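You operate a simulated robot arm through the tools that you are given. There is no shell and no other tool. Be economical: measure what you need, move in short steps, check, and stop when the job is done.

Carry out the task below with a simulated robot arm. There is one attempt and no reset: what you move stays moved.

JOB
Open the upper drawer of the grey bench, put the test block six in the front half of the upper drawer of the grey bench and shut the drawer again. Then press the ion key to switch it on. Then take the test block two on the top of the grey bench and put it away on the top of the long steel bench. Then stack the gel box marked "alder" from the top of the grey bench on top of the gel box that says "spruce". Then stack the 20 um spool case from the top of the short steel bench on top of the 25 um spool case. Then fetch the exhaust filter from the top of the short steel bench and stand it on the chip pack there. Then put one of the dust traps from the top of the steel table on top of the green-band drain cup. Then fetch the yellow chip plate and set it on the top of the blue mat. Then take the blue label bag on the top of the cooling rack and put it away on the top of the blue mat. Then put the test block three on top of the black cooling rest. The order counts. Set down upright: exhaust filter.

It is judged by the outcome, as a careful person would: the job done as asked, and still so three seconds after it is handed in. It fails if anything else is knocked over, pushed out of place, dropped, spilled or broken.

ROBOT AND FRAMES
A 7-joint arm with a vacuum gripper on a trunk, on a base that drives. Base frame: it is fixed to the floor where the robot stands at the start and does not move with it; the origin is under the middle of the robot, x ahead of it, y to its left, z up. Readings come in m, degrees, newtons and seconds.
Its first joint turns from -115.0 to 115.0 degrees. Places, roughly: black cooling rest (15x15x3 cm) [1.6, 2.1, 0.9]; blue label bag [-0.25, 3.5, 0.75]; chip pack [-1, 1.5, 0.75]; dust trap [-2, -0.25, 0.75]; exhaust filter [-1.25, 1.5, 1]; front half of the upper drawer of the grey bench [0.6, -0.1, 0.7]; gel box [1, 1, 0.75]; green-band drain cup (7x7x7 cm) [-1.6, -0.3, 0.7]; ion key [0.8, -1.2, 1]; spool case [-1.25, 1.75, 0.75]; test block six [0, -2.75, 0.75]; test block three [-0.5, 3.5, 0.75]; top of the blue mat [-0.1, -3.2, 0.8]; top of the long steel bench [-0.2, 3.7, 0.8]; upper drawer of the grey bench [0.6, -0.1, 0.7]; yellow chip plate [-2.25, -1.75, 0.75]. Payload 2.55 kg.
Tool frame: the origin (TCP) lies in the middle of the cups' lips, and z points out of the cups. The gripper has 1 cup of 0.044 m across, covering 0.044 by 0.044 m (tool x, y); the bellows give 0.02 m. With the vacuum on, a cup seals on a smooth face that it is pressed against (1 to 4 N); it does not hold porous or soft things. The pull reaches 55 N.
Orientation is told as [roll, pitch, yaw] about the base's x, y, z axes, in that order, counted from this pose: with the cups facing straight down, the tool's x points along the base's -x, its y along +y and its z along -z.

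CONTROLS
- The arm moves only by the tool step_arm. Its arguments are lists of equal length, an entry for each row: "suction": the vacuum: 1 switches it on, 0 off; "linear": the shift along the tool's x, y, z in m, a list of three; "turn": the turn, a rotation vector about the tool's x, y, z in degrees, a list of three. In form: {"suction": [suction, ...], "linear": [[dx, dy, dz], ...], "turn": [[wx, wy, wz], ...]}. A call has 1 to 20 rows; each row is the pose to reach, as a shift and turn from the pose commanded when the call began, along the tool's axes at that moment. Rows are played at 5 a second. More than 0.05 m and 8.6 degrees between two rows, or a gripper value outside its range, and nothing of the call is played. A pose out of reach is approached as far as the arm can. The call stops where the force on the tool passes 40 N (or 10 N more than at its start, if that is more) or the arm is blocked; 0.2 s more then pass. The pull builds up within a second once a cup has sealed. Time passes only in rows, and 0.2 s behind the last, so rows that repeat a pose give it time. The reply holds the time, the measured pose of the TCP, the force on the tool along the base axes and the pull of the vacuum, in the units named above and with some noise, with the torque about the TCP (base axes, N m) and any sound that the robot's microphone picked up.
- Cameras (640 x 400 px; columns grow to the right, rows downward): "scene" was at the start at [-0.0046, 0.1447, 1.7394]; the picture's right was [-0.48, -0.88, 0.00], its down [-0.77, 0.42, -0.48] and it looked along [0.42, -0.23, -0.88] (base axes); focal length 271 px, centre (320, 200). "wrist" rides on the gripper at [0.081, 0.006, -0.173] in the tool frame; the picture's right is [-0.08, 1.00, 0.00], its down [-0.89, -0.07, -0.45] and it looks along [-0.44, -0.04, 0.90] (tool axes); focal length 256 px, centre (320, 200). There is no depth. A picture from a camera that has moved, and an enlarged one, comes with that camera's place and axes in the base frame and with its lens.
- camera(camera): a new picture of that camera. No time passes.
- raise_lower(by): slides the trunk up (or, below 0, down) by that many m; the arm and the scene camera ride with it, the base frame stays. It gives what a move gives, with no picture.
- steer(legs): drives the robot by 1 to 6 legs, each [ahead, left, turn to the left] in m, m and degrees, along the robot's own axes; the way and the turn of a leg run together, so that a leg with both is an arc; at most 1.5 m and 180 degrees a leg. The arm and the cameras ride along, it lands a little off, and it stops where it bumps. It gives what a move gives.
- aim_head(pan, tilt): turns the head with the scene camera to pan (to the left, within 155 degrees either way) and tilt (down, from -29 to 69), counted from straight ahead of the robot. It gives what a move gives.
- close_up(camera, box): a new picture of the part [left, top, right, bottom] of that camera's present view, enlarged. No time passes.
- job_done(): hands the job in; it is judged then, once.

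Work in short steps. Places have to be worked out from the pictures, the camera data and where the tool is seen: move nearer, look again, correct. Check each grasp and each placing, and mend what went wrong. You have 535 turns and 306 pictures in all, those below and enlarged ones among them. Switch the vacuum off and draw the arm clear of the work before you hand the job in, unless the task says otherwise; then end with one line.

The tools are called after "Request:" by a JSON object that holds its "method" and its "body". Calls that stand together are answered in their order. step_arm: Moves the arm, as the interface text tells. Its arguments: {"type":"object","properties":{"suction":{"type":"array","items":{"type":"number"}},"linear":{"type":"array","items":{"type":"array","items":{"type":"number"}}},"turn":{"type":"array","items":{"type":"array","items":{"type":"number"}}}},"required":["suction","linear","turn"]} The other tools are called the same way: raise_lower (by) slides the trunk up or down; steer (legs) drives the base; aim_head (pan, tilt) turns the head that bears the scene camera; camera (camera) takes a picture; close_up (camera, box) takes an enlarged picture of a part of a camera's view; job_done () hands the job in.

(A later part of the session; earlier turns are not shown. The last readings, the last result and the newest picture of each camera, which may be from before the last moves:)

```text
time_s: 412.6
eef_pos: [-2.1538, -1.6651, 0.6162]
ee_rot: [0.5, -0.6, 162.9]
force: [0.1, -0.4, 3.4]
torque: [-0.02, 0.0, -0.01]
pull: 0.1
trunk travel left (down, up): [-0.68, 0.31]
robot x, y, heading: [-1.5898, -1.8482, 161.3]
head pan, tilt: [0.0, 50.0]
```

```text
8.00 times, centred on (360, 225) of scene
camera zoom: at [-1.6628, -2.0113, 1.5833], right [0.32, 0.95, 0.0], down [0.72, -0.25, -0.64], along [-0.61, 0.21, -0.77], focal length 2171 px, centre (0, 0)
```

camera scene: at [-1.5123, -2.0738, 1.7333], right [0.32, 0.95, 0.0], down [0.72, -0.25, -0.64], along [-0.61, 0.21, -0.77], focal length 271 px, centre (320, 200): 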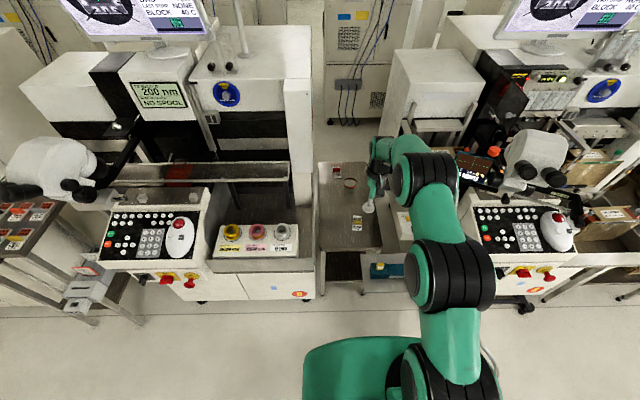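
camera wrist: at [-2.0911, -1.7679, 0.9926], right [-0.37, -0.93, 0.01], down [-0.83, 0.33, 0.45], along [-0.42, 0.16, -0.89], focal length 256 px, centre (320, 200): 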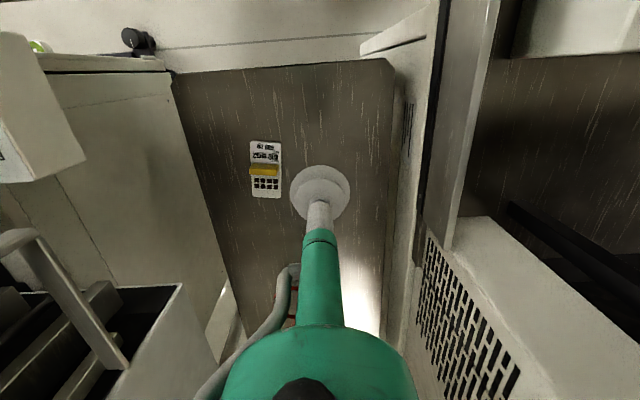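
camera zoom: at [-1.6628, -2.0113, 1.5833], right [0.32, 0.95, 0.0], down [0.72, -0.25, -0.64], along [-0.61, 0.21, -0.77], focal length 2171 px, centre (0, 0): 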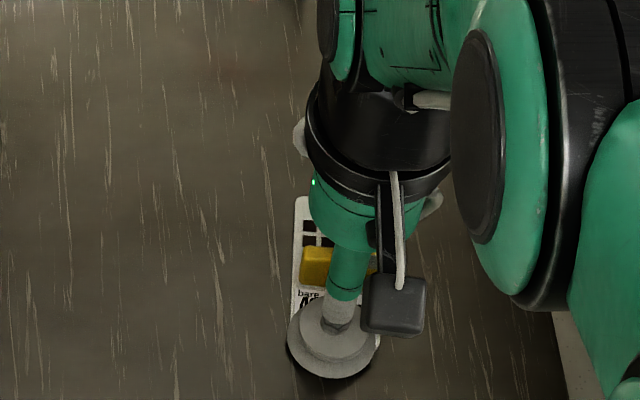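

The surface is at z≈0.617; the cup sits too far toward me. I lift, move 9 mm forward, 2.5 mm right and press again.

Request:
{"method": "step_arm", "body": {"suction": [1, 1, 1, 1, 1, 1, 1], "linear": [[0, 0, -0.015], [-0.009, -0.0025, -0.015], [-0.009, -0.0025, -0.008], [-0.009, -0.0025, -0.003], [-0.009, -0.0025, 0.001], [-0.009, -0.0025, 0.004], [-0.009, -0.0025, 0.004]], "turn": [[0, 0, 0], [0, 0, 0], [0, 0, 0], [0, 0, 0], [0, 0, 0], [0, 0, 0], [0, 0, 0]]}}

Request:
{"method": "close_up", "body": {"camera": "wrist", "box": [240, 130, 400, 250]}}

```text
time_s: 414.2
eef_pos: [-2.1617, -1.6599, 0.6128]
ee_rot: [0.6, -0.6, 162.7]
force: [1.3, 1.0, 4.7]
torque: [0.01, 0.04, 0.02]
pull: 0.0
trunk travel left (down, up): [-0.68, 0.31]
robot x, y, heading: [-1.585, -1.8493, 161.1]
head pan, tilt: [0.0, 50.0]
```

```text
3.33 times, centred on (320, 190) of wrist
camera zoom: at [-2.0841, -1.6888, 0.7837], right [-0.37, -0.93, 0.01], down [-0.83, 0.33, 0.45], along [-0.43, 0.16, -0.89], focal length 853 px, centre (320, 233)
```

zoom: 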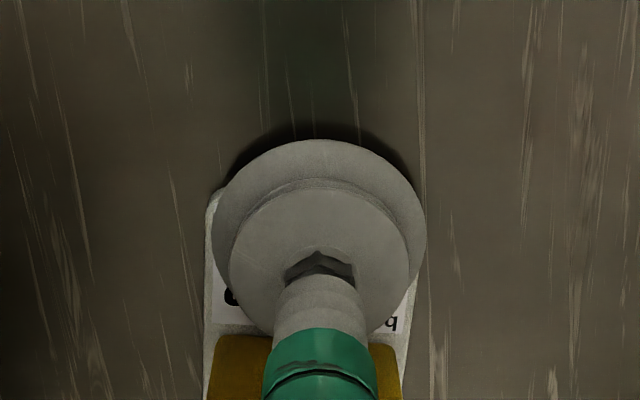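

Still overhanging the near end. I try 5.5 mm further forward (right up to the bar) and 2 mm right.

Request:
{"method": "step_arm", "body": {"suction": [1, 1, 1, 1, 1, 1, 1, 1], "linear": [[0, 0, -0.02], [-0.0055, -0.002, -0.045], [-0.0055, -0.002, -0.03], [-0.0055, -0.002, -0.018], [-0.0055, -0.002, -0.01], [-0.0055, -0.002, -0.003], [-0.0055, -0.002, -0.001], [-0.0055, -0.002, -0.001]], "turn": [[0, 0, 0], [0, 0, 0], [0, 0, 0], [0, 0, 0], [0, 0, 0], [0, 0, 0], [0, 0, 0], [0, 0, 0]]}}

Request:
{"method": "close_up", "body": {"camera": "wrist", "box": [240, 130, 400, 250]}}

```text
time_s: 416.0
eef_pos: [-2.1653, -1.6558, 0.6133]
ee_rot: [0.6, -0.6, 162.8]
force: [0.7, 1.4, 3.7]
torque: [-0.03, -0.01, 0.0]
pull: 0.0
trunk travel left (down, up): [-0.68, 0.31]
robot x, y, heading: [-1.5865, -1.8487, 161.3]
head pan, tilt: [0.0, 50.0]
```

```text
3.33 times, centred on (320, 190) of wrist
camera zoom: at [-2.0884, -1.6855, 0.7851], right [-0.37, -0.93, 0.01], down [-0.83, 0.33, 0.45], along [-0.43, 0.16, -0.89], focal length 853 px, centre (320, 233)
```

zoom: 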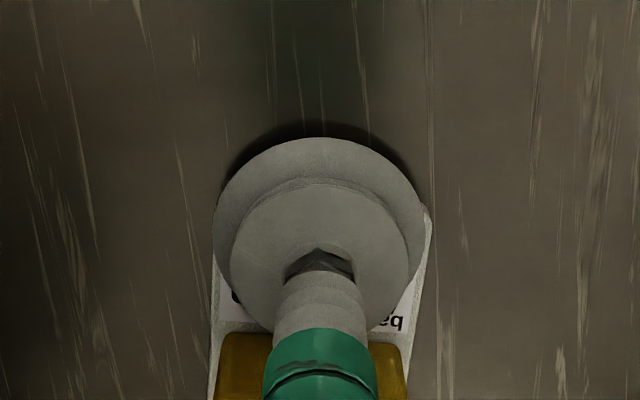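

The label side is too short (~3.4 cm), but the chip-window side is longer (~4.8 cm). I raise to z≈0.72 and back to re-measure.

Request:
{"method": "step_arm", "body": {"suction": [0, 0, 0, 0], "linear": [[0, 0, -0.03], [0, 0, -0.06], [0, 0.04, -0.09], [0, 0.07, -0.11]], "turn": [[0, 0, 0], [0, 0, 0], [0, 0, 0], [0, 0, 0]]}}

Request:
{"method": "close_up", "body": {"camera": "wrist", "box": [200, 110, 340, 230]}}

Request:
{"method": "close_up", "body": {"camera": "scene", "box": [330, 190, 390, 240]}}

```text
time_s: 417.0
eef_pos: [-2.1854, -1.7228, 0.7241]
ee_rot: [0.7, -0.5, 162.9]
force: [0.2, 0.5, -0.7]
torque: [0.0, -0.02, 0.04]
pull: 0.1
trunk travel left (down, up): [-0.68, 0.31]
robot x, y, heading: [-1.5868, -1.85, 161.0]
head pan, tilt: [0.0, 50.0]
```

```text
3.33 times, centred on (270, 170) of wrist
camera zoom: at [-2.1074, -1.7522, 0.8953], right [-0.37, -0.93, 0.01], down [-0.83, 0.33, 0.45], along [-0.42, 0.16, -0.89], focal length 853 px, centre (487, 300)
```

zoom: 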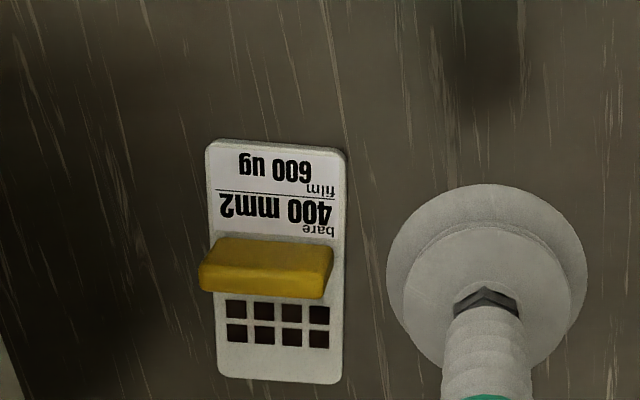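

```text
8.00 times, centred on (360, 215) of scene
camera zoom: at [-1.6632, -2.0115, 1.5832], right [0.32, 0.95, 0.0], down [0.73, -0.25, -0.64], along [-0.61, 0.21, -0.77], focal length 2171 px, centre (0, 80)
```

zoom: 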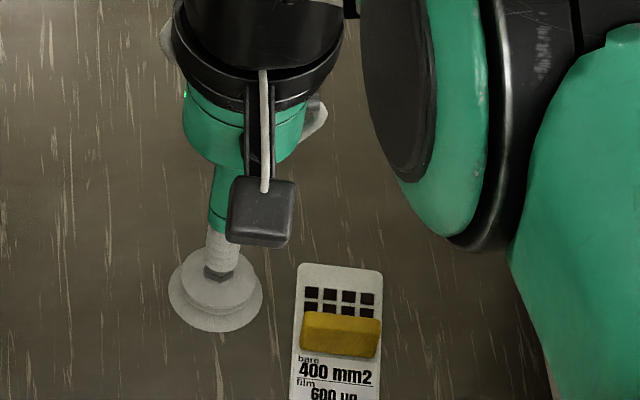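

Chip-window area centre ≈(-2.221,-1.6285), ~5 cm long, enough for the cup. I drive 7 cm forward and 8 cm right correction by arm, then descend there.

Request:
{"method": "steer", "body": {"legs": [[0.068, 0, 0]]}}

Request:
{"method": "step_arm", "body": {"suction": [0, 0], "linear": [[0.003, -0.04, 0], [0.005, -0.08, 0.0]], "turn": [[0, 0, 0], [0, 0, 0]]}}

Request:
{"method": "close_up", "body": {"camera": "wrist", "box": [240, 110, 400, 230]}}

Request:
{"method": "close_up", "body": {"camera": "scene", "box": [330, 200, 390, 250]}}

```text
time_s: 418.1
eef_pos: [-2.2505, -1.6994, 0.7233]
ee_rot: [0.6, -0.5, 162.8]
force: [0.5, 0.9, -0.5]
torque: [-0.03, -0.05, 0.01]
pull: 0.0
trunk travel left (down, up): [-0.68, 0.31]
robot x, y, heading: [-1.6533, -1.8265, 161.4]
head pan, tilt: [0.0, 50.0]
```

```text
time_s: 418.6
eef_pos: [-2.2198, -1.6266, 0.724]
ee_rot: [0.8, -0.5, 162.7]
force: [-0.4, -0.4, 0.1]
torque: [-0.02, 0.01, -0.01]
pull: 0.1
trunk travel left (down, up): [-0.68, 0.31]
robot x, y, heading: [-1.652, -1.8293, 160.9]
head pan, tilt: [0.0, 50.0]
```

```text
3.33 times, centred on (320, 170) of wrist
camera zoom: at [-2.142, -1.6548, 0.8946], right [-0.37, -0.93, 0.01], down [-0.83, 0.33, 0.45], along [-0.42, 0.16, -0.89], focal length 853 px, centre (320, 300)
```

zoom: 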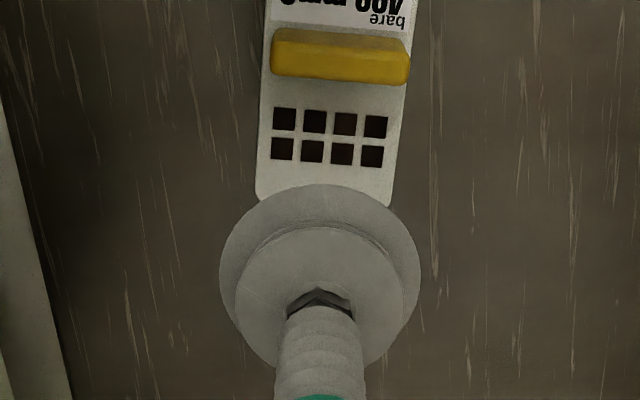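

```text
8.00 times, centred on (360, 225) of scene
camera zoom: at [-1.7274, -1.9885, 1.5833], right [0.32, 0.95, 0.0], down [0.72, -0.25, -0.64], along [-0.61, 0.21, -0.77], focal length 2171 px, centre (0, 0)
```

zoom: 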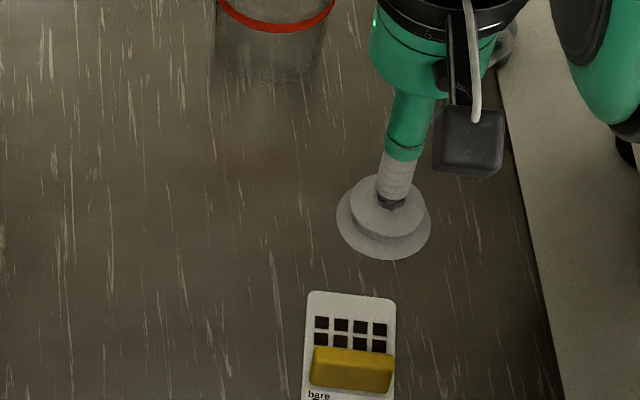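

Small corrections (3 mm) and descend with suction onto the chip-window area.

Request:
{"method": "step_arm", "body": {"suction": [0, 0, 1, 1, 1, 1, 1], "linear": [[0.003, 0.003, 0.04], [0.003, 0.003, 0.08], [0.003, 0.003, 0.098], [0.003, 0.003, 0.104], [0.003, 0.003, 0.109], [0.003, 0.003, 0.112], [0.003, 0.003, 0.112]], "turn": [[0, 0, 0], [0, 0, 0], [0, 0, 0], [0, 0, 0], [0, 0, 0], [0, 0, 0], [0, 0, 0]]}}

Request:
{"method": "close_up", "body": {"camera": "wrist", "box": [240, 110, 400, 230]}}

```text
time_s: 419.8
eef_pos: [-2.2188, -1.629, 0.6232]
ee_rot: [0.6, -0.6, 162.8]
force: [13.0, -4.8, 21.5]
torque: [0.19, -0.18, 0.0]
pull: 55.0
trunk travel left (down, up): [-0.68, 0.31]
robot x, y, heading: [-1.6511, -1.8234, 161.0]
head pan, tilt: [0.0, 50.0]
stopped in row 5: the force on the tool passed its limit (the readings are from after the stop); the commanded pose is now the measured one
```

```text
3.33 times, centred on (320, 170) of wrist
camera zoom: at [-2.1419, -1.6586, 0.7948], right [-0.37, -0.93, 0.01], down [-0.82, 0.33, 0.46], along [-0.43, 0.16, -0.89], focal length 853 px, centre (320, 300)
```

zoom: 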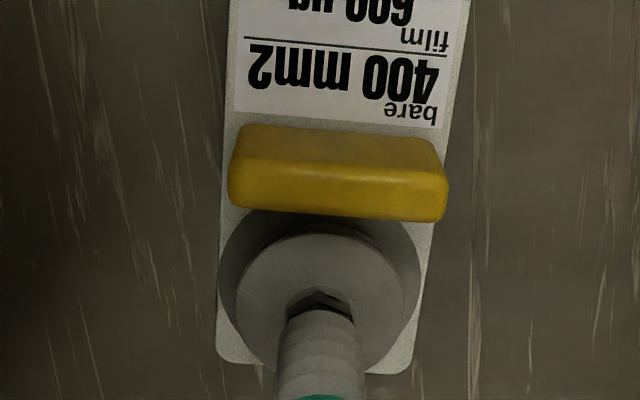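

Sealed (55 N) on the chip-window side. Lift gently.

Request:
{"method": "step_arm", "body": {"suction": [1, 1, 1, 1, 1], "linear": [[0, 0, -0.005], [0, 0, -0.02], [0, 0, -0.05], [0, 0, -0.09], [0, 0, -0.1]], "turn": [[0, 0, 0], [0, 0, 0], [0, 0, 0], [0, 0, 0], [0, 0, 0]]}}

Request:
{"method": "raise_lower", "body": {"by": 0.25}}

Request:
{"method": "steer", "body": {"legs": [[-0.5, 0, 0]]}}

Request:
{"method": "camera", "body": {"camera": "wrist"}}

```text
time_s: 421.0
eef_pos: [-2.2204, -1.6274, 0.7205]
ee_rot: [0.6, -0.7, 162.8]
force: [0.2, -0.6, -0.9]
torque: [0.0, -0.04, -0.05]
pull: 54.8
trunk travel left (down, up): [-0.68, 0.31]
robot x, y, heading: [-1.6485, -1.8277, 161.1]
head pan, tilt: [0.0, 50.0]
```

```text
time_s: 423.6
eef_pos: [-2.2206, -1.6262, 0.9704]
ee_rot: [0.6, -0.7, 162.8]
force: [0.7, -0.6, -1.1]
torque: [0.03, -0.03, -0.07]
pull: 55.0
trunk travel left (down, up): [-0.93, 0.06]
robot x, y, heading: [-1.654, -1.8261, 160.9]
head pan, tilt: [0.0, 50.0]
```

```text
time_s: 426.5
eef_pos: [-1.7437, -1.7898, 0.9712]
ee_rot: [0.6, -0.8, 162.6]
force: [-0.9, 0.0, -0.8]
torque: [0.0, -0.03, -0.06]
pull: 54.8
trunk travel left (down, up): [-0.93, 0.06]
robot x, y, heading: [-1.1764, -1.9891, 160.9]
head pan, tilt: [0.0, 50.0]
```

```text
101 pictures are left
camera wrist: at [-1.6665, -1.8191, 1.1424], right [-0.37, -0.93, 0.01], down [-0.82, 0.34, 0.46], along [-0.43, 0.16, -0.89], focal length 256 px, centre (320, 200)
```

wrist: 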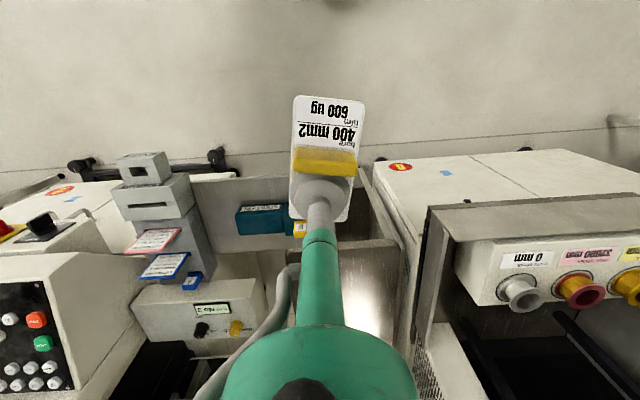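

Plate held. I turn around and drive to the blue mat: target f≈0.95, l≈-3.0 (world ≈(-0.08,-3.15)).

Request:
{"method": "steer", "body": {"legs": [[0.15, 0, 0], [0, 0, 90], [0, 0, 90]]}}

Request:
{"method": "steer", "body": {"legs": [[0, -0.735, 0], [0.6, 0, 0]]}}

Request:
{"method": "aim_head", "body": {"pan": 0, "tilt": 50}}

Request:
{"method": "camera", "body": {"camera": "scene"}}

```text
time_s: 435.6
eef_pos: [-0.749, -2.139, 0.9709]
ee_rot: [0.6, -0.7, -17.1]
force: [-0.1, 0.3, -0.8]
torque: [0.0, 0.03, -0.04]
pull: 55.2
trunk travel left (down, up): [-0.93, 0.06]
robot x, y, heading: [-1.318, -1.9431, -18.6]
head pan, tilt: [0.0, 50.0]
```

```text
time_s: 442.6
eef_pos: [-0.4179, -3.0321, 0.9708]
ee_rot: [0.6, -0.8, -17.0]
force: [-0.5, 0.9, -0.6]
torque: [-0.02, 0.04, -0.05]
pull: 55.1
trunk travel left (down, up): [-0.93, 0.06]
robot x, y, heading: [-0.9901, -2.8343, -18.5]
head pan, tilt: [0.0, 50.0]
```

```text
time_s: 443.2
eef_pos: [-0.4191, -3.032, 0.9711]
ee_rot: [0.6, -0.7, -17.0]
force: [0.7, 0.4, -0.4]
torque: [-0.01, 0.01, -0.04]
pull: 54.6
trunk travel left (down, up): [-0.93, 0.06]
robot x, y, heading: [-0.9875, -2.8372, -18.6]
head pan, tilt: [0.0, 50.0]
```

```text
100 pictures are left
camera scene: at [-0.9181, -2.6745, 1.8333], right [-0.32, -0.95, 0.0], down [-0.73, 0.24, -0.64], along [0.61, -0.21, -0.77], focal length 271 px, centre (320, 200)
```

scene: 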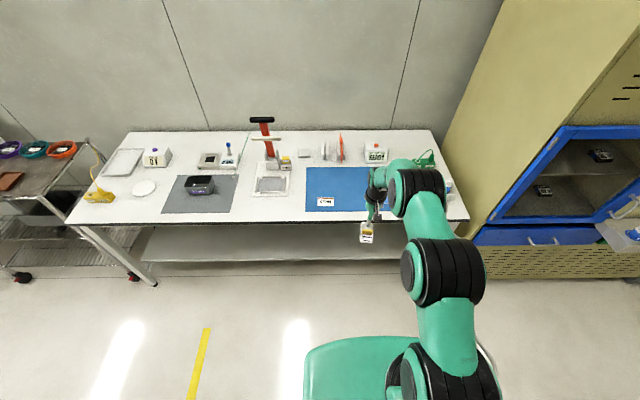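

Drive 0.36 m forward and view.

Request:
{"method": "steer", "body": {"legs": [[0.35, 0, 0]]}}

Request:
{"method": "camera", "body": {"camera": "scene"}}

Request:
{"method": "camera", "body": {"camera": "wrist"}}

```text
time_s: 445.4
eef_pos: [-0.088, -3.1425, 0.9704]
ee_rot: [0.6, -0.7, -16.9]
force: [0.1, -0.8, -0.4]
torque: [0.0, 0.03, -0.07]
pull: 54.8
trunk travel left (down, up): [-0.93, 0.06]
robot x, y, heading: [-0.6579, -2.9457, -18.5]
head pan, tilt: [0.0, 50.0]
```

```text
99 pictures are left
camera scene: at [-0.5878, -2.7856, 1.8333], right [-0.32, -0.95, 0.0], down [-0.73, 0.24, -0.64], along [0.61, -0.2, -0.77], focal length 271 px, centre (320, 200)
```

scene: 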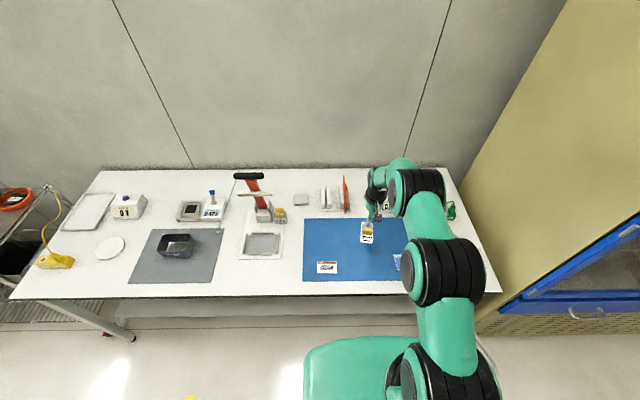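

```text
98 pictures are left
camera wrist: at [-0.1658, -3.1146, 1.1421], right [0.37, 0.93, 0.01], down [0.83, -0.33, 0.46], along [0.43, -0.16, -0.89], focal length 256 px, centre (320, 200)
```

wrist: 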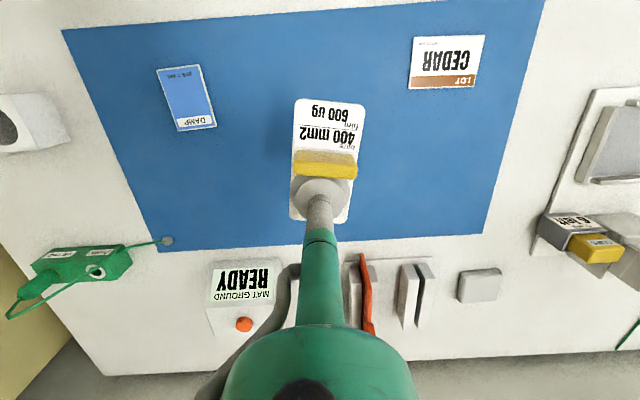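

Over a free part of the mat between the two cards. Lower.

Request:
{"method": "step_arm", "body": {"suction": [1, 1, 1, 1], "linear": [[0, 0, 0.04], [0, 0, 0.08], [0, 0, 0.11], [0, 0, 0.13]], "turn": [[0, 0, 0], [0, 0, 0], [0, 0, 0], [0, 0, 0]]}}

Request:
{"method": "step_arm", "body": {"suction": [1, 1, 1], "linear": [[0, 0, 0.006], [0, 0, 0.012], [0, 0, 0.018]], "turn": [[0, 0, 0], [0, 0, 0], [0, 0, 0]]}}

```text
time_s: 446.4
eef_pos: [-0.086, -3.1415, 0.8413]
ee_rot: [0.6, -0.9, -16.9]
force: [0.3, 0.5, -0.4]
torque: [-0.03, 0.01, -0.04]
pull: 54.8
trunk travel left (down, up): [-0.93, 0.06]
robot x, y, heading: [-0.6578, -2.9486, -18.5]
head pan, tilt: [0.0, 50.0]
```

```text
time_s: 447.2
eef_pos: [-0.0867, -3.1426, 0.8238]
ee_rot: [0.6, -0.7, -16.9]
force: [-0.6, -0.1, -0.2]
torque: [-0.02, 0.02, -0.05]
pull: 55.5
trunk travel left (down, up): [-0.93, 0.06]
robot x, y, heading: [-0.6547, -2.9455, -18.8]
head pan, tilt: [0.0, 50.0]
```

Request:
{"method": "step_arm", "body": {"suction": [1, 1, 1], "linear": [[0, 0, 0.004], [0, 0, 0.008], [0, 0, 0.011]], "turn": [[0, 0, 0], [0, 0, 0], [0, 0, 0]]}}

```text
time_s: 448.0
eef_pos: [-0.0884, -3.1407, 0.8096]
ee_rot: [0.6, -0.4, -17.0]
force: [-3.4, 2.3, -5.6]
torque: [-0.09, -0.02, -0.01]
pull: 55.0
trunk travel left (down, up): [-0.93, 0.06]
robot x, y, heading: [-0.6545, -2.9462, -18.4]
head pan, tilt: [0.0, 50.0]
```

Request:
{"method": "step_arm", "body": {"suction": [1, 1], "linear": [[0, 0, 0.003], [0, 0, 0.005]], "turn": [[0, 0, 0], [0, 0, 0]]}}

Request:
{"method": "camera", "body": {"camera": "wrist"}}

```text
time_s: 448.6
eef_pos: [-0.0888, -3.1409, 0.8097]
ee_rot: [0.6, -0.7, -16.9]
force: [-11.4, 3.1, 10.1]
torque: [0.06, 0.35, 0.04]
pull: 54.9
trunk travel left (down, up): [-0.93, 0.06]
robot x, y, heading: [-0.6592, -2.946, -18.5]
head pan, tilt: [0.0, 50.0]
```

```text
97 pictures are left
camera wrist: at [-0.166, -3.1127, 0.9802], right [0.37, 0.93, 0.01], down [0.83, -0.33, 0.46], along [0.43, -0.16, -0.89], focal length 256 px, centre (320, 200)
```

wrist: 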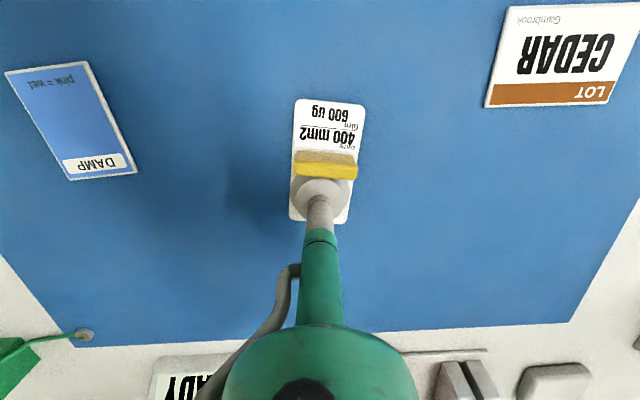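

Plate touches the mat. Release and rise.

Request:
{"method": "step_arm", "body": {"suction": [0, 0, 0, 0, 0, 0, 0], "linear": [[0, 0, -0.002], [0, 0, -0.002], [0, 0, -0.003], [0, 0, -0.01], [0, 0, -0.04], [0, 0, -0.08], [0, 0, -0.12]], "turn": [[0, 0, 0], [0, 0, 0], [0, 0, 0], [0, 0, 0], [0, 0, 0], [0, 0, 0], [0, 0, 0]]}}

Request:
{"method": "camera", "body": {"camera": "wrist"}}

```text
time_s: 450.2
eef_pos: [-0.0882, -3.1408, 0.9259]
ee_rot: [0.6, -0.7, -17.0]
force: [-0.3, 0.2, 0.3]
torque: [0.0, -0.04, 0.01]
pull: 0.0
trunk travel left (down, up): [-0.93, 0.06]
robot x, y, heading: [-0.6564, -2.9487, -18.5]
head pan, tilt: [0.0, 50.0]
```

```text
96 pictures are left
camera wrist: at [-0.1664, -3.1131, 1.0983], right [0.37, 0.93, 0.01], down [0.83, -0.33, 0.46], along [0.43, -0.16, -0.89], focal length 256 px, centre (320, 200)
```

wrist: 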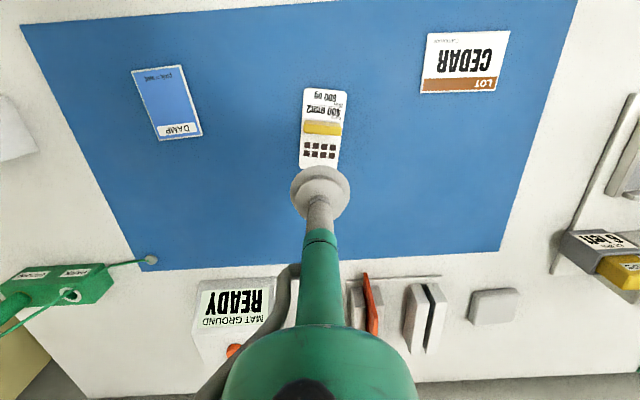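

Plate is on the mat. Next the blue-label dry bag on the cooling rack at the long steel bench. I drive back along the corridor.

Request:
{"method": "steer", "body": {"legs": [[-0.8, 0, 0], [0, 1.4, 0], [0, 1.4, 0], [0, 1.3, 0], [0, 1.2, 0], [0, 0, 90]]}}

Request:
{"method": "steer", "body": {"legs": [[0, 0.9, 0]]}}

Request:
{"method": "aim_head", "body": {"pan": -5, "tilt": 40}}

Request:
{"method": "camera", "body": {"camera": "scene"}}

```text
time_s: 483.2
eef_pos: [0.4854, 2.8741, 0.9261]
ee_rot: [0.6, -0.6, 73.1]
force: [0.4, 0.8, 0.7]
torque: [0.01, -0.03, 0.01]
pull: 0.1
trunk travel left (down, up): [-0.93, 0.06]
robot x, y, heading: [0.2926, 2.3067, 71.3]
head pan, tilt: [0.0, 50.0]
```

```text
time_s: 488.0
eef_pos: [-0.3739, 3.1572, 0.9266]
ee_rot: [0.6, -0.7, 73.8]
force: [0.4, 0.2, 0.0]
torque: [-0.01, -0.02, -0.02]
pull: 0.0
trunk travel left (down, up): [-0.93, 0.06]
robot x, y, heading: [-0.5605, 2.5834, 72.1]
head pan, tilt: [0.0, 50.0]
```

```text
time_s: 488.7
eef_pos: [-0.3716, 3.1575, 0.926]
ee_rot: [0.6, -0.7, 73.7]
force: [0.0, 0.0, 0.3]
torque: [-0.01, 0.05, -0.01]
pull: 0.0
trunk travel left (down, up): [-0.93, 0.06]
robot x, y, heading: [-0.5582, 2.5877, 72.0]
head pan, tilt: [-5.0, 40.0]
```

```text
95 pictures are left
camera scene: at [-0.717, 2.6599, 1.8474], right [0.92, -0.39, 0.0], down [-0.25, -0.59, -0.77], along [0.3, 0.71, -0.64], focal length 271 px, centre (320, 200)
```

scene: 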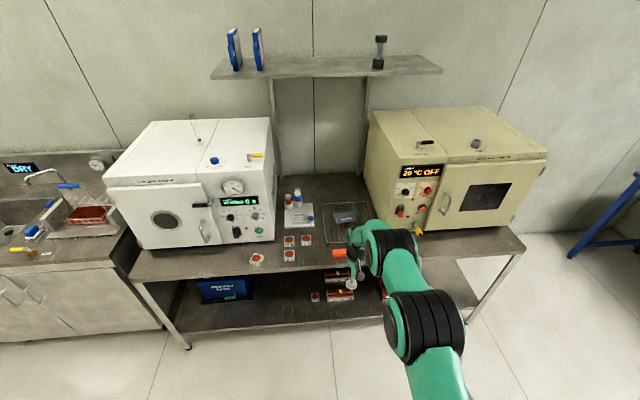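

Request:
{"method": "close_up", "body": {"camera": "scene", "box": [240, 180, 400, 290]}}

Request:
{"method": "close_up", "body": {"camera": "scene", "box": [320, 190, 380, 240]}}

```text
3.64 times, centred on (320, 235) of scene
camera zoom: at [-0.717, 2.6599, 1.8474], right [0.92, -0.39, 0.0], down [-0.25, -0.59, -0.77], along [0.3, 0.71, -0.64], focal length 987 px, centre (320, 73)
```

zoom: 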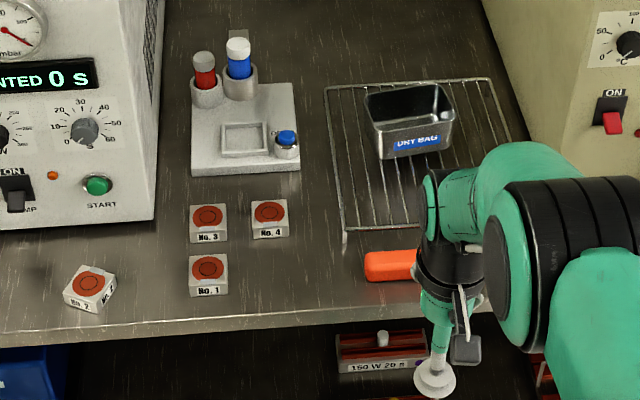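

```text
8.00 times, centred on (350, 215) of scene
camera zoom: at [-0.717, 2.6599, 1.8474], right [0.92, -0.39, 0.0], down [-0.25, -0.59, -0.77], along [0.3, 0.71, -0.64], focal length 2171 px, centre (80, 80)
```

zoom: 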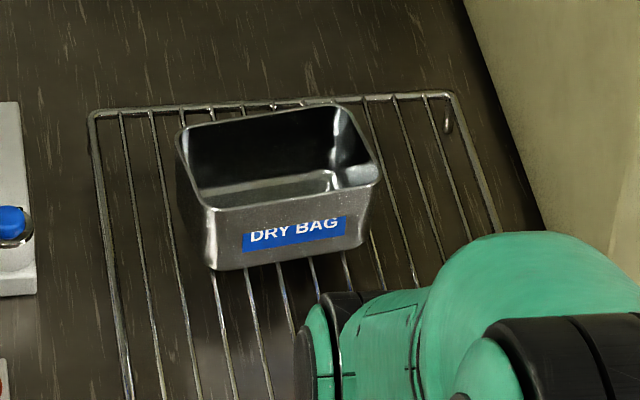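

The blue-label "DRY BAG" tin is open with a smooth floor; centre ≈(-0.172,3.612). I drive right 5 cm and forward 0.3 m, then look.

Request:
{"method": "steer", "body": {"legs": [[0, -0.045, 0], [0.3, 0, -1]]}}

Request:
{"method": "camera", "body": {"camera": "wrist"}}

Request:
{"method": "aim_head", "body": {"pan": -5, "tilt": 55}}

Request:
{"method": "camera", "body": {"camera": "scene"}}

```text
time_s: 491.2
eef_pos: [-0.2228, 3.4249, 0.9255]
ee_rot: [0.6, -0.7, 72.4]
force: [0.3, 0.7, -0.1]
torque: [0.0, 0.01, 0.01]
pull: 0.0
trunk travel left (down, up): [-0.93, 0.06]
robot x, y, heading: [-0.4241, 2.8572, 71.0]
head pan, tilt: [-5.0, 40.0]
```

```text
92 pictures are left
camera wrist: at [-0.2522, 3.3466, 1.0978], right [-0.93, 0.37, 0.01], down [0.34, 0.82, 0.46], along [0.16, 0.43, -0.89], focal length 256 px, centre (320, 200)
```

wrist: 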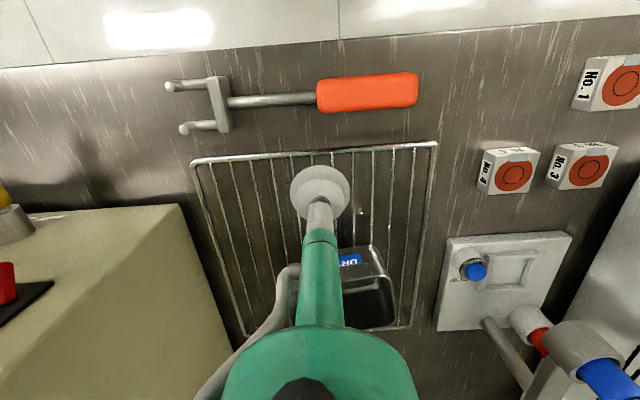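

```text
time_s: 492.0
eef_pos: [-0.224, 3.4243, 0.9274]
ee_rot: [0.7, -0.7, 72.4]
force: [-0.3, -0.8, 0.1]
torque: [-0.04, 0.01, 0.02]
pull: 0.1
trunk travel left (down, up): [-0.93, 0.06]
robot x, y, heading: [-0.4226, 2.8547, 70.9]
head pan, tilt: [-5.0, 55.0]
```

```text
91 pictures are left
camera scene: at [-0.5831, 2.9213, 1.8268], right [0.91, -0.41, 0.0], down [-0.33, -0.75, -0.57], along [0.23, 0.52, -0.82], focal length 271 px, centre (320, 200)
```

scene: 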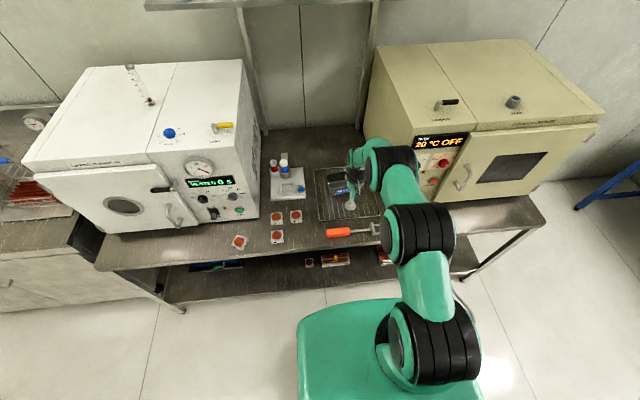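

The arm clears the cream oven by ~8 cm. Drive 0.165 m forward, then look from above.

Request:
{"method": "steer", "body": {"legs": [[0.165, 0.007, 0]]}}

Request:
{"method": "camera", "body": {"camera": "wrist"}}

Request:
{"method": "camera", "body": {"camera": "scene"}}

```text
time_s: 493.5
eef_pos: [-0.1766, 3.5832, 0.9253]
ee_rot: [0.6, -0.7, 72.6]
force: [0.1, 0.2, 0.3]
torque: [0.01, -0.02, 0.02]
pull: 0.1
trunk travel left (down, up): [-0.93, 0.06]
robot x, y, heading: [-0.3777, 3.0132, 70.8]
head pan, tilt: [-5.0, 55.0]
```

```text
90 pictures are left
camera wrist: at [-0.2048, 3.5055, 1.0977], right [-0.93, 0.37, 0.01], down [0.34, 0.82, 0.45], along [0.16, 0.43, -0.89], focal length 256 px, centre (320, 200)
```

wrist: 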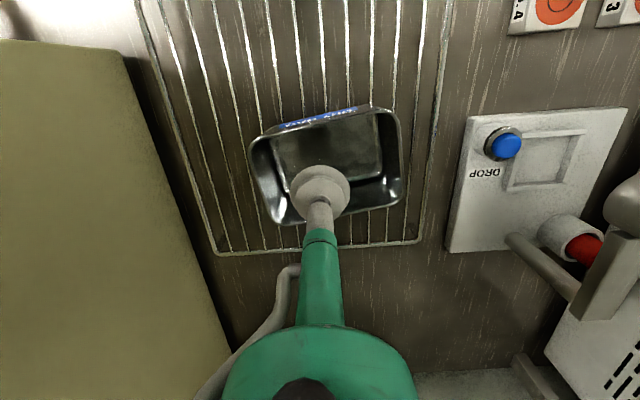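

```text
89 pictures are left
camera scene: at [-0.5353, 3.0809, 1.8267], right [0.91, -0.41, 0.0], down [-0.33, -0.75, -0.57], along [0.23, 0.52, -0.82], focal length 271 px, centre (320, 200)
```

scene: 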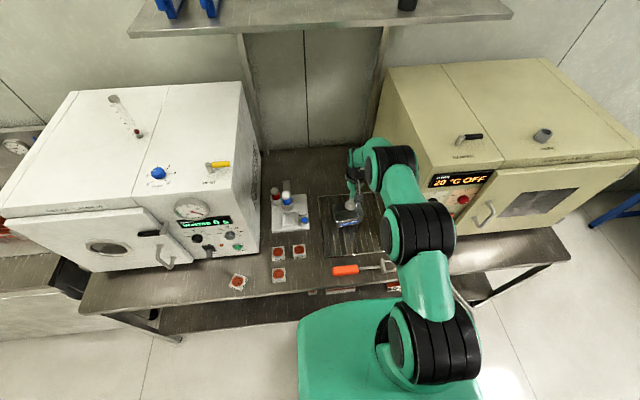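

Request:
{"method": "close_up", "body": {"camera": "wrist", "box": [230, 90, 420, 240]}}

Request:
{"method": "close_up", "body": {"camera": "scene", "box": [310, 170, 400, 250]}}

```text
2.67 times, centred on (325, 165) of wrist
camera zoom: at [-0.2048, 3.5055, 1.0977], right [-0.93, 0.37, 0.01], down [0.34, 0.82, 0.45], along [0.16, 0.43, -0.89], focal length 683 px, centre (307, 293)
```

zoom: 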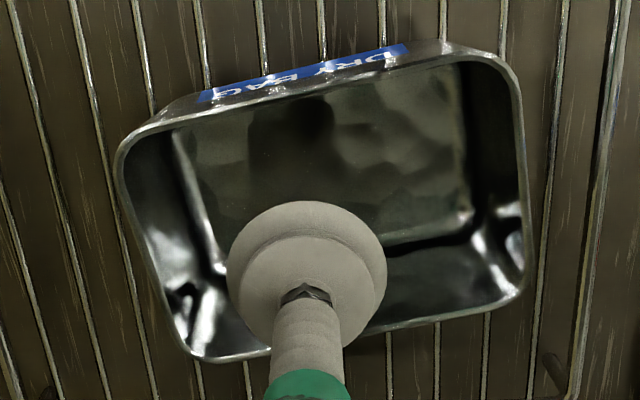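

```text
5.00 times, centred on (355, 210) of scene
camera zoom: at [-0.5353, 3.0809, 1.8267], right [0.91, -0.41, 0.0], down [-0.33, -0.75, -0.57], along [0.23, 0.52, -0.82], focal length 1357 px, centre (145, 150)
```

zoom: 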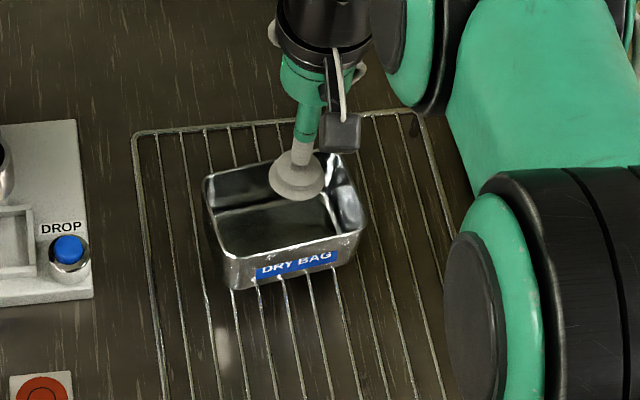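

Tin centre ≈(-0.185,3.590). Shift 1 cm left, 4 mm forward and lower the cup into the tin.

Request:
{"method": "step_arm", "body": {"suction": [0, 0, 0, 0], "linear": [[-0.004, 0.01, 0.02], [-0.004, 0.01, 0.05], [-0.004, 0.01, 0.07], [-0.004, 0.01, 0.08]], "turn": [[0, 0, 0], [0, 0, 0], [0, 0, 0], [0, 0, 0]]}}

Request:
{"method": "step_arm", "body": {"suction": [1, 1, 1, 1, 1], "linear": [[0, 0, 0.005], [0, 0, 0.01], [0, 0, 0.015], [0, 0, 0.018], [0, 0, 0.018]], "turn": [[0, 0, 0], [0, 0, 0], [0, 0, 0], [0, 0, 0], [0, 0, 0]]}}

Request:
{"method": "close_up", "body": {"camera": "wrist", "box": [230, 90, 420, 240]}}

```text
time_s: 494.5
eef_pos: [-0.1854, 3.5907, 0.8465]
ee_rot: [0.5, -0.7, 72.6]
force: [0.2, -0.5, 0.4]
torque: [-0.02, -0.01, 0.0]
pull: 0.0
trunk travel left (down, up): [-0.93, 0.06]
robot x, y, heading: [-0.3755, 3.0136, 71.0]
head pan, tilt: [-5.0, 55.0]
```

```text
time_s: 495.4
eef_pos: [-0.1867, 3.5888, 0.8364]
ee_rot: [0.6, -0.6, 72.6]
force: [-5.5, -14.6, 25.7]
torque: [-0.09, -0.58, -0.14]
pull: 55.2
trunk travel left (down, up): [-0.93, 0.06]
robot x, y, heading: [-0.3744, 3.0116, 70.7]
head pan, tilt: [-5.0, 55.0]
stopped in row 4: the force on the tool passed its limit (the readings are from after the stop); the commanded pose is now the measured one
```

```text
2.67 times, centred on (325, 165) of wrist
camera zoom: at [-0.215, 3.5112, 1.0075], right [-0.93, 0.37, 0.01], down [0.34, 0.82, 0.46], along [0.16, 0.43, -0.89], focal length 683 px, centre (307, 293)
```

zoom: 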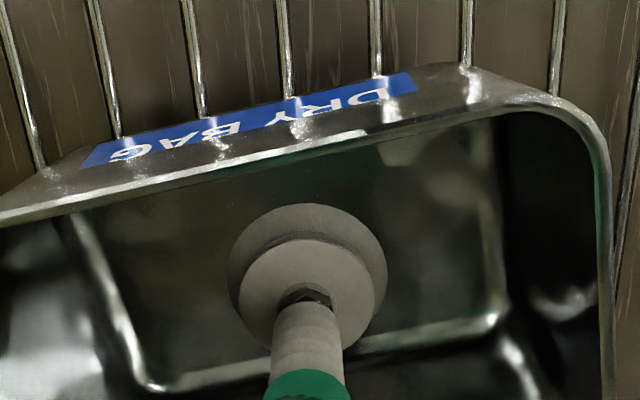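

Sealed on the tin's floor. Lift straight up and check.

Request:
{"method": "step_arm", "body": {"suction": [1, 1, 1, 1, 1], "linear": [[0, 0, -0.005], [0, 0, -0.02], [0, 0, -0.05], [0, 0, -0.08], [0, 0, -0.1]], "turn": [[0, 0, 0], [0, 0, 0], [0, 0, 0], [0, 0, 0], [0, 0, 0]]}}

Request:
{"method": "camera", "body": {"camera": "wrist"}}

Request:
{"method": "close_up", "body": {"camera": "scene", "box": [310, 150, 400, 250]}}

```text
time_s: 496.6
eef_pos: [-0.1845, 3.5876, 0.9336]
ee_rot: [0.5, -0.7, 72.6]
force: [0.9, 0.4, -1.2]
torque: [0.05, -0.02, -0.02]
pull: 54.4
trunk travel left (down, up): [-0.93, 0.06]
robot x, y, heading: [-0.3759, 3.0181, 71.0]
head pan, tilt: [-5.0, 55.0]
```

```text
85 pictures are left
camera wrist: at [-0.213, 3.5109, 1.1046], right [-0.93, 0.37, 0.01], down [0.34, 0.82, 0.46], along [0.16, 0.43, -0.89], focal length 256 px, centre (320, 200)
```

wrist: 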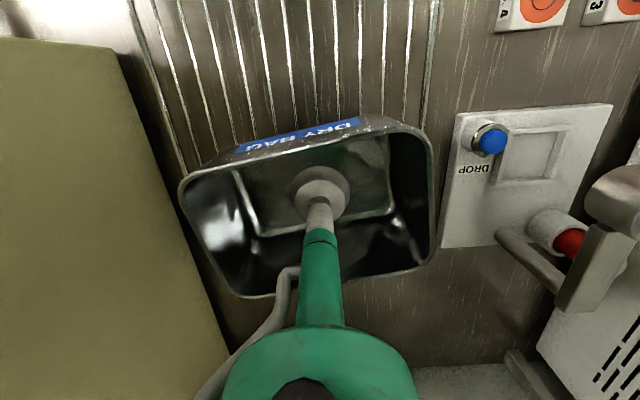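

```text
4.00 times, centred on (355, 200) of scene
camera zoom: at [-0.5362, 3.0777, 1.8268], right [0.91, -0.41, 0.0], down [-0.33, -0.75, -0.57], along [0.23, 0.52, -0.82], focal length 1086 px, centre (180, 200)
```

zoom: 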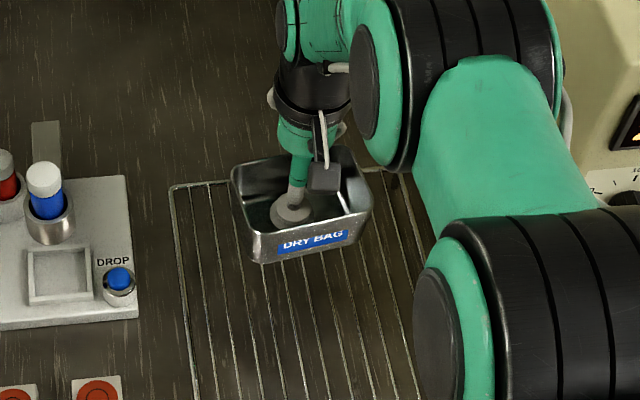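

Tin held. I back out and travel to the blue mat again.

Request:
{"method": "steer", "body": {"legs": [[-0.47, 0, 0], [0, -0.9, 0], [0, 0, -90]]}}

Request:
{"method": "steer", "body": {"legs": [[0, -1.3, 0], [0, -1.3, 0]]}}

Request:
{"method": "steer", "body": {"legs": [[0, -1.3, 0], [0, -1.25, 0]]}}

Request:
{"method": "aim_head", "body": {"pan": 0, "tilt": 50}}

Request:
{"method": "camera", "body": {"camera": "scene"}}

```text
time_s: 507.6
eef_pos: [0.9081, 2.0849, 0.9321]
ee_rot: [0.7, -0.8, -17.5]
force: [-0.3, 0.4, 0.4]
torque: [0.02, 0.03, -0.02]
pull: 55.2
trunk travel left (down, up): [-0.93, 0.06]
robot x, y, heading: [0.3325, 2.2762, -19.2]
head pan, tilt: [-5.0, 55.0]
```

```text
time_s: 520.3
eef_pos: [0.0938, -0.3711, 0.9315]
ee_rot: [0.6, -0.8, -16.4]
force: [0.2, -0.2, -0.4]
torque: [-0.02, -0.01, -0.04]
pull: 54.8
trunk travel left (down, up): [-0.93, 0.06]
robot x, y, heading: [-0.4837, -0.1892, -18.1]
head pan, tilt: [-5.0, 55.0]
```

```text
time_s: 532.6
eef_pos: [-0.689, -2.7812, 0.9331]
ee_rot: [0.7, -0.7, -16.8]
force: [-0.5, 1.1, 0.3]
torque: [-0.03, -0.04, 0.06]
pull: 54.7
trunk travel left (down, up): [-0.93, 0.06]
robot x, y, heading: [-1.2701, -2.5929, -18.8]
head pan, tilt: [-5.0, 55.0]
```

```text
time_s: 533.3
eef_pos: [-0.69, -2.7817, 0.9331]
ee_rot: [0.6, -0.7, -16.8]
force: [-0.7, 0.0, -1.0]
torque: [0.01, 0.02, 0.07]
pull: 54.9
trunk travel left (down, up): [-0.93, 0.06]
robot x, y, heading: [-1.2733, -2.5935, -18.6]
head pan, tilt: [0.0, 50.0]
```

```text
83 pictures are left
camera scene: at [-1.1982, -2.434, 1.8332], right [-0.32, -0.95, 0.0], down [-0.73, 0.24, -0.64], along [0.61, -0.2, -0.77], focal length 271 px, centre (320, 200)
```

scene: 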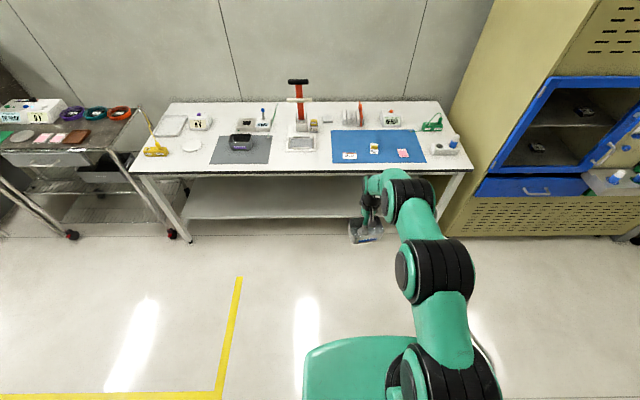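

Drive forward 0.72 m over the mat's free part behind the CEDAR card, then look.

Request:
{"method": "steer", "body": {"legs": [[0.6, -0.011, 0]]}}

Request:
{"method": "steer", "body": {"legs": [[0.12, 0, 0]]}}

Request:
{"method": "camera", "body": {"camera": "wrist"}}

Request:
{"method": "camera", "body": {"camera": "scene"}}

```text
time_s: 536.7
eef_pos: [-0.126, -2.9896, 0.9327]
ee_rot: [0.6, -0.7, -17.3]
force: [-0.7, -1.1, -0.9]
torque: [0.0, 0.0, 0.05]
pull: 55.1
trunk travel left (down, up): [-0.93, 0.06]
robot x, y, heading: [-0.702, -2.7974, -19.2]
head pan, tilt: [0.0, 50.0]
```

```text
time_s: 537.9
eef_pos: [-0.0132, -3.0281, 0.9317]
ee_rot: [0.6, -0.7, -17.4]
force: [0.3, -0.2, -1.2]
torque: [-0.03, 0.01, 0.04]
pull: 54.4
trunk travel left (down, up): [-0.93, 0.06]
robot x, y, heading: [-0.5867, -2.8401, -18.9]
head pan, tilt: [0.0, 50.0]
```

```text
82 pictures are left
camera wrist: at [-0.0901, -2.9997, 1.1037], right [0.37, 0.93, 0.01], down [0.82, -0.34, 0.45], along [0.43, -0.16, -0.89], focal length 256 px, centre (320, 200)
```

wrist: 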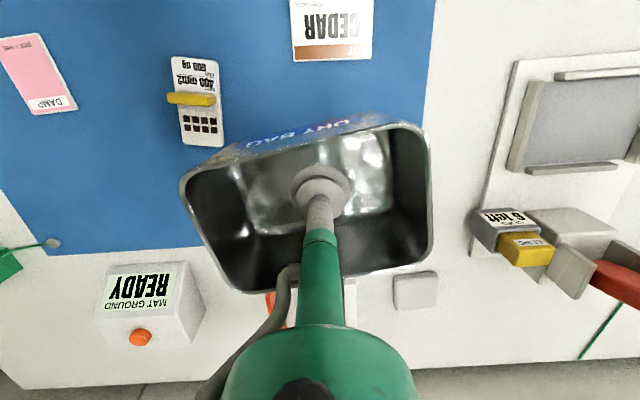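

```text
81 pictures are left
camera scene: at [-0.5182, -2.6765, 1.8333], right [-0.33, -0.95, 0.0], down [-0.72, 0.25, -0.64], along [0.61, -0.21, -0.77], focal length 271 px, centre (320, 200)
```

scene: 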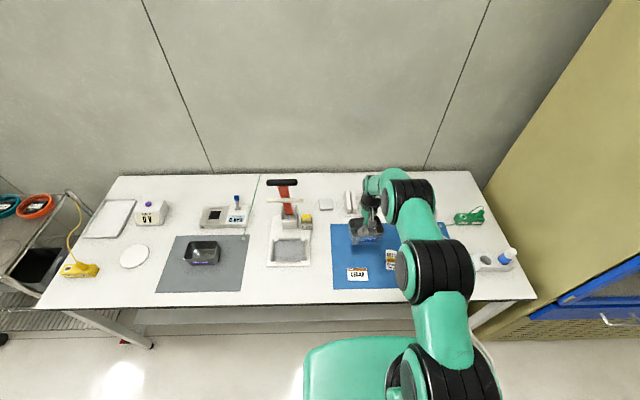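

Footprint is clear of plate and card, within the mat. Lower.

Request:
{"method": "step_arm", "body": {"suction": [1, 1, 1, 1], "linear": [[0, 0, 0.03], [0, 0, 0.06], [0, 0, 0.085], [0, 0, 0.1]], "turn": [[0, 0, 0], [0, 0, 0], [0, 0, 0], [0, 0, 0]]}}

Request:
{"method": "step_arm", "body": {"suction": [1, 1, 1], "linear": [[0, 0, 0.006], [0, 0, 0.011], [0, 0, 0.015]], "turn": [[0, 0, 0], [0, 0, 0], [0, 0, 0]]}}

```text
time_s: 538.9
eef_pos: [-0.01, -3.0274, 0.8329]
ee_rot: [0.5, -0.7, -17.4]
force: [0.5, -0.3, -0.4]
torque: [-0.02, 0.01, 0.1]
pull: 54.8
trunk travel left (down, up): [-0.93, 0.06]
robot x, y, heading: [-0.5902, -2.8391, -18.8]
head pan, tilt: [0.0, 50.0]
```

```text
time_s: 539.7
eef_pos: [-0.0114, -3.0269, 0.8175]
ee_rot: [0.5, -0.8, -17.4]
force: [-0.7, 0.3, -0.8]
torque: [0.02, -0.04, 0.05]
pull: 55.2
trunk travel left (down, up): [-0.93, 0.06]
robot x, y, heading: [-0.5903, -2.8382, -18.9]
head pan, tilt: [0.0, 50.0]
```

Request:
{"method": "step_arm", "body": {"suction": [1, 1, 1], "linear": [[0, 0, 0.004], [0, 0, 0.008], [0, 0, 0.011]], "turn": [[0, 0, 0], [0, 0, 0], [0, 0, 0]]}}

Request:
{"method": "camera", "body": {"camera": "wrist"}}

```text
time_s: 540.5
eef_pos: [-0.0143, -3.0271, 0.8081]
ee_rot: [0.7, -0.5, -17.3]
force: [-12.0, 3.5, 5.7]
torque: [-0.39, 0.01, -0.07]
pull: 54.7
trunk travel left (down, up): [-0.93, 0.06]
robot x, y, heading: [-0.5912, -2.8362, -18.8]
head pan, tilt: [0.0, 50.0]
```

```text
80 pictures are left
camera wrist: at [-0.0915, -2.9978, 0.9783], right [0.37, 0.93, 0.01], down [0.83, -0.34, 0.45], along [0.42, -0.16, -0.89], focal length 256 px, centre (320, 200)
```

wrist: 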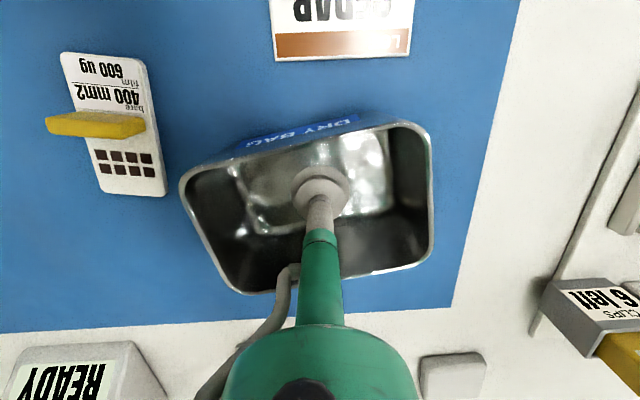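

Touching the mat. Release and rise.

Request:
{"method": "step_arm", "body": {"suction": [0, 0, 0, 0, 0, 0, 0], "linear": [[0, 0, -0.002], [0, 0, -0.002], [0, 0, -0.003], [0, 0, -0.01], [0, 0, -0.04], [0, 0, -0.08], [0, 0, -0.12]], "turn": [[0, 0, 0], [0, 0, 0], [0, 0, 0], [0, 0, 0], [0, 0, 0], [0, 0, 0], [0, 0, 0]]}}

Request:
{"method": "steer", "body": {"legs": [[-0.8, 0, 0]]}}

Request:
{"method": "camera", "body": {"camera": "scene"}}

```text
time_s: 542.1
eef_pos: [-0.0146, -3.029, 0.9262]
ee_rot: [0.6, -0.5, -17.4]
force: [0.0, -0.3, 1.3]
torque: [-0.02, -0.02, -0.01]
pull: 0.1
trunk travel left (down, up): [-0.93, 0.06]
robot x, y, heading: [-0.5849, -2.837, -18.8]
head pan, tilt: [0.0, 50.0]
```

```text
time_s: 546.4
eef_pos: [-0.7696, -2.7691, 0.9257]
ee_rot: [0.5, -0.7, -17.5]
force: [-1.2, 0.4, 0.5]
torque: [0.0, -0.01, -0.01]
pull: 0.0
trunk travel left (down, up): [-0.93, 0.06]
robot x, y, heading: [-1.3463, -2.5749, -19.3]
head pan, tilt: [0.0, 50.0]
```

```text
79 pictures are left
camera scene: at [-1.2739, -2.4155, 1.8332], right [-0.33, -0.94, 0.0], down [-0.72, 0.25, -0.64], along [0.61, -0.21, -0.77], focal length 271 px, centre (320, 200)
```

scene: 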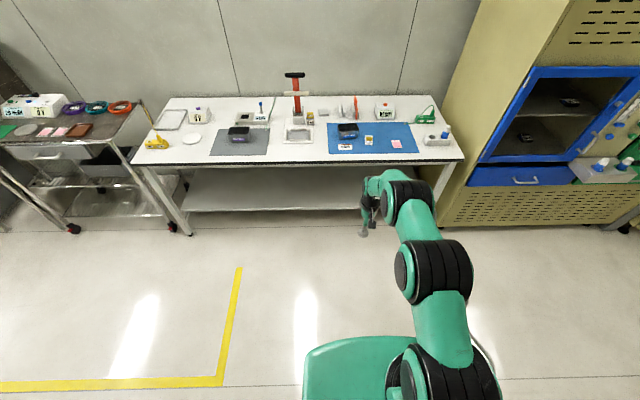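

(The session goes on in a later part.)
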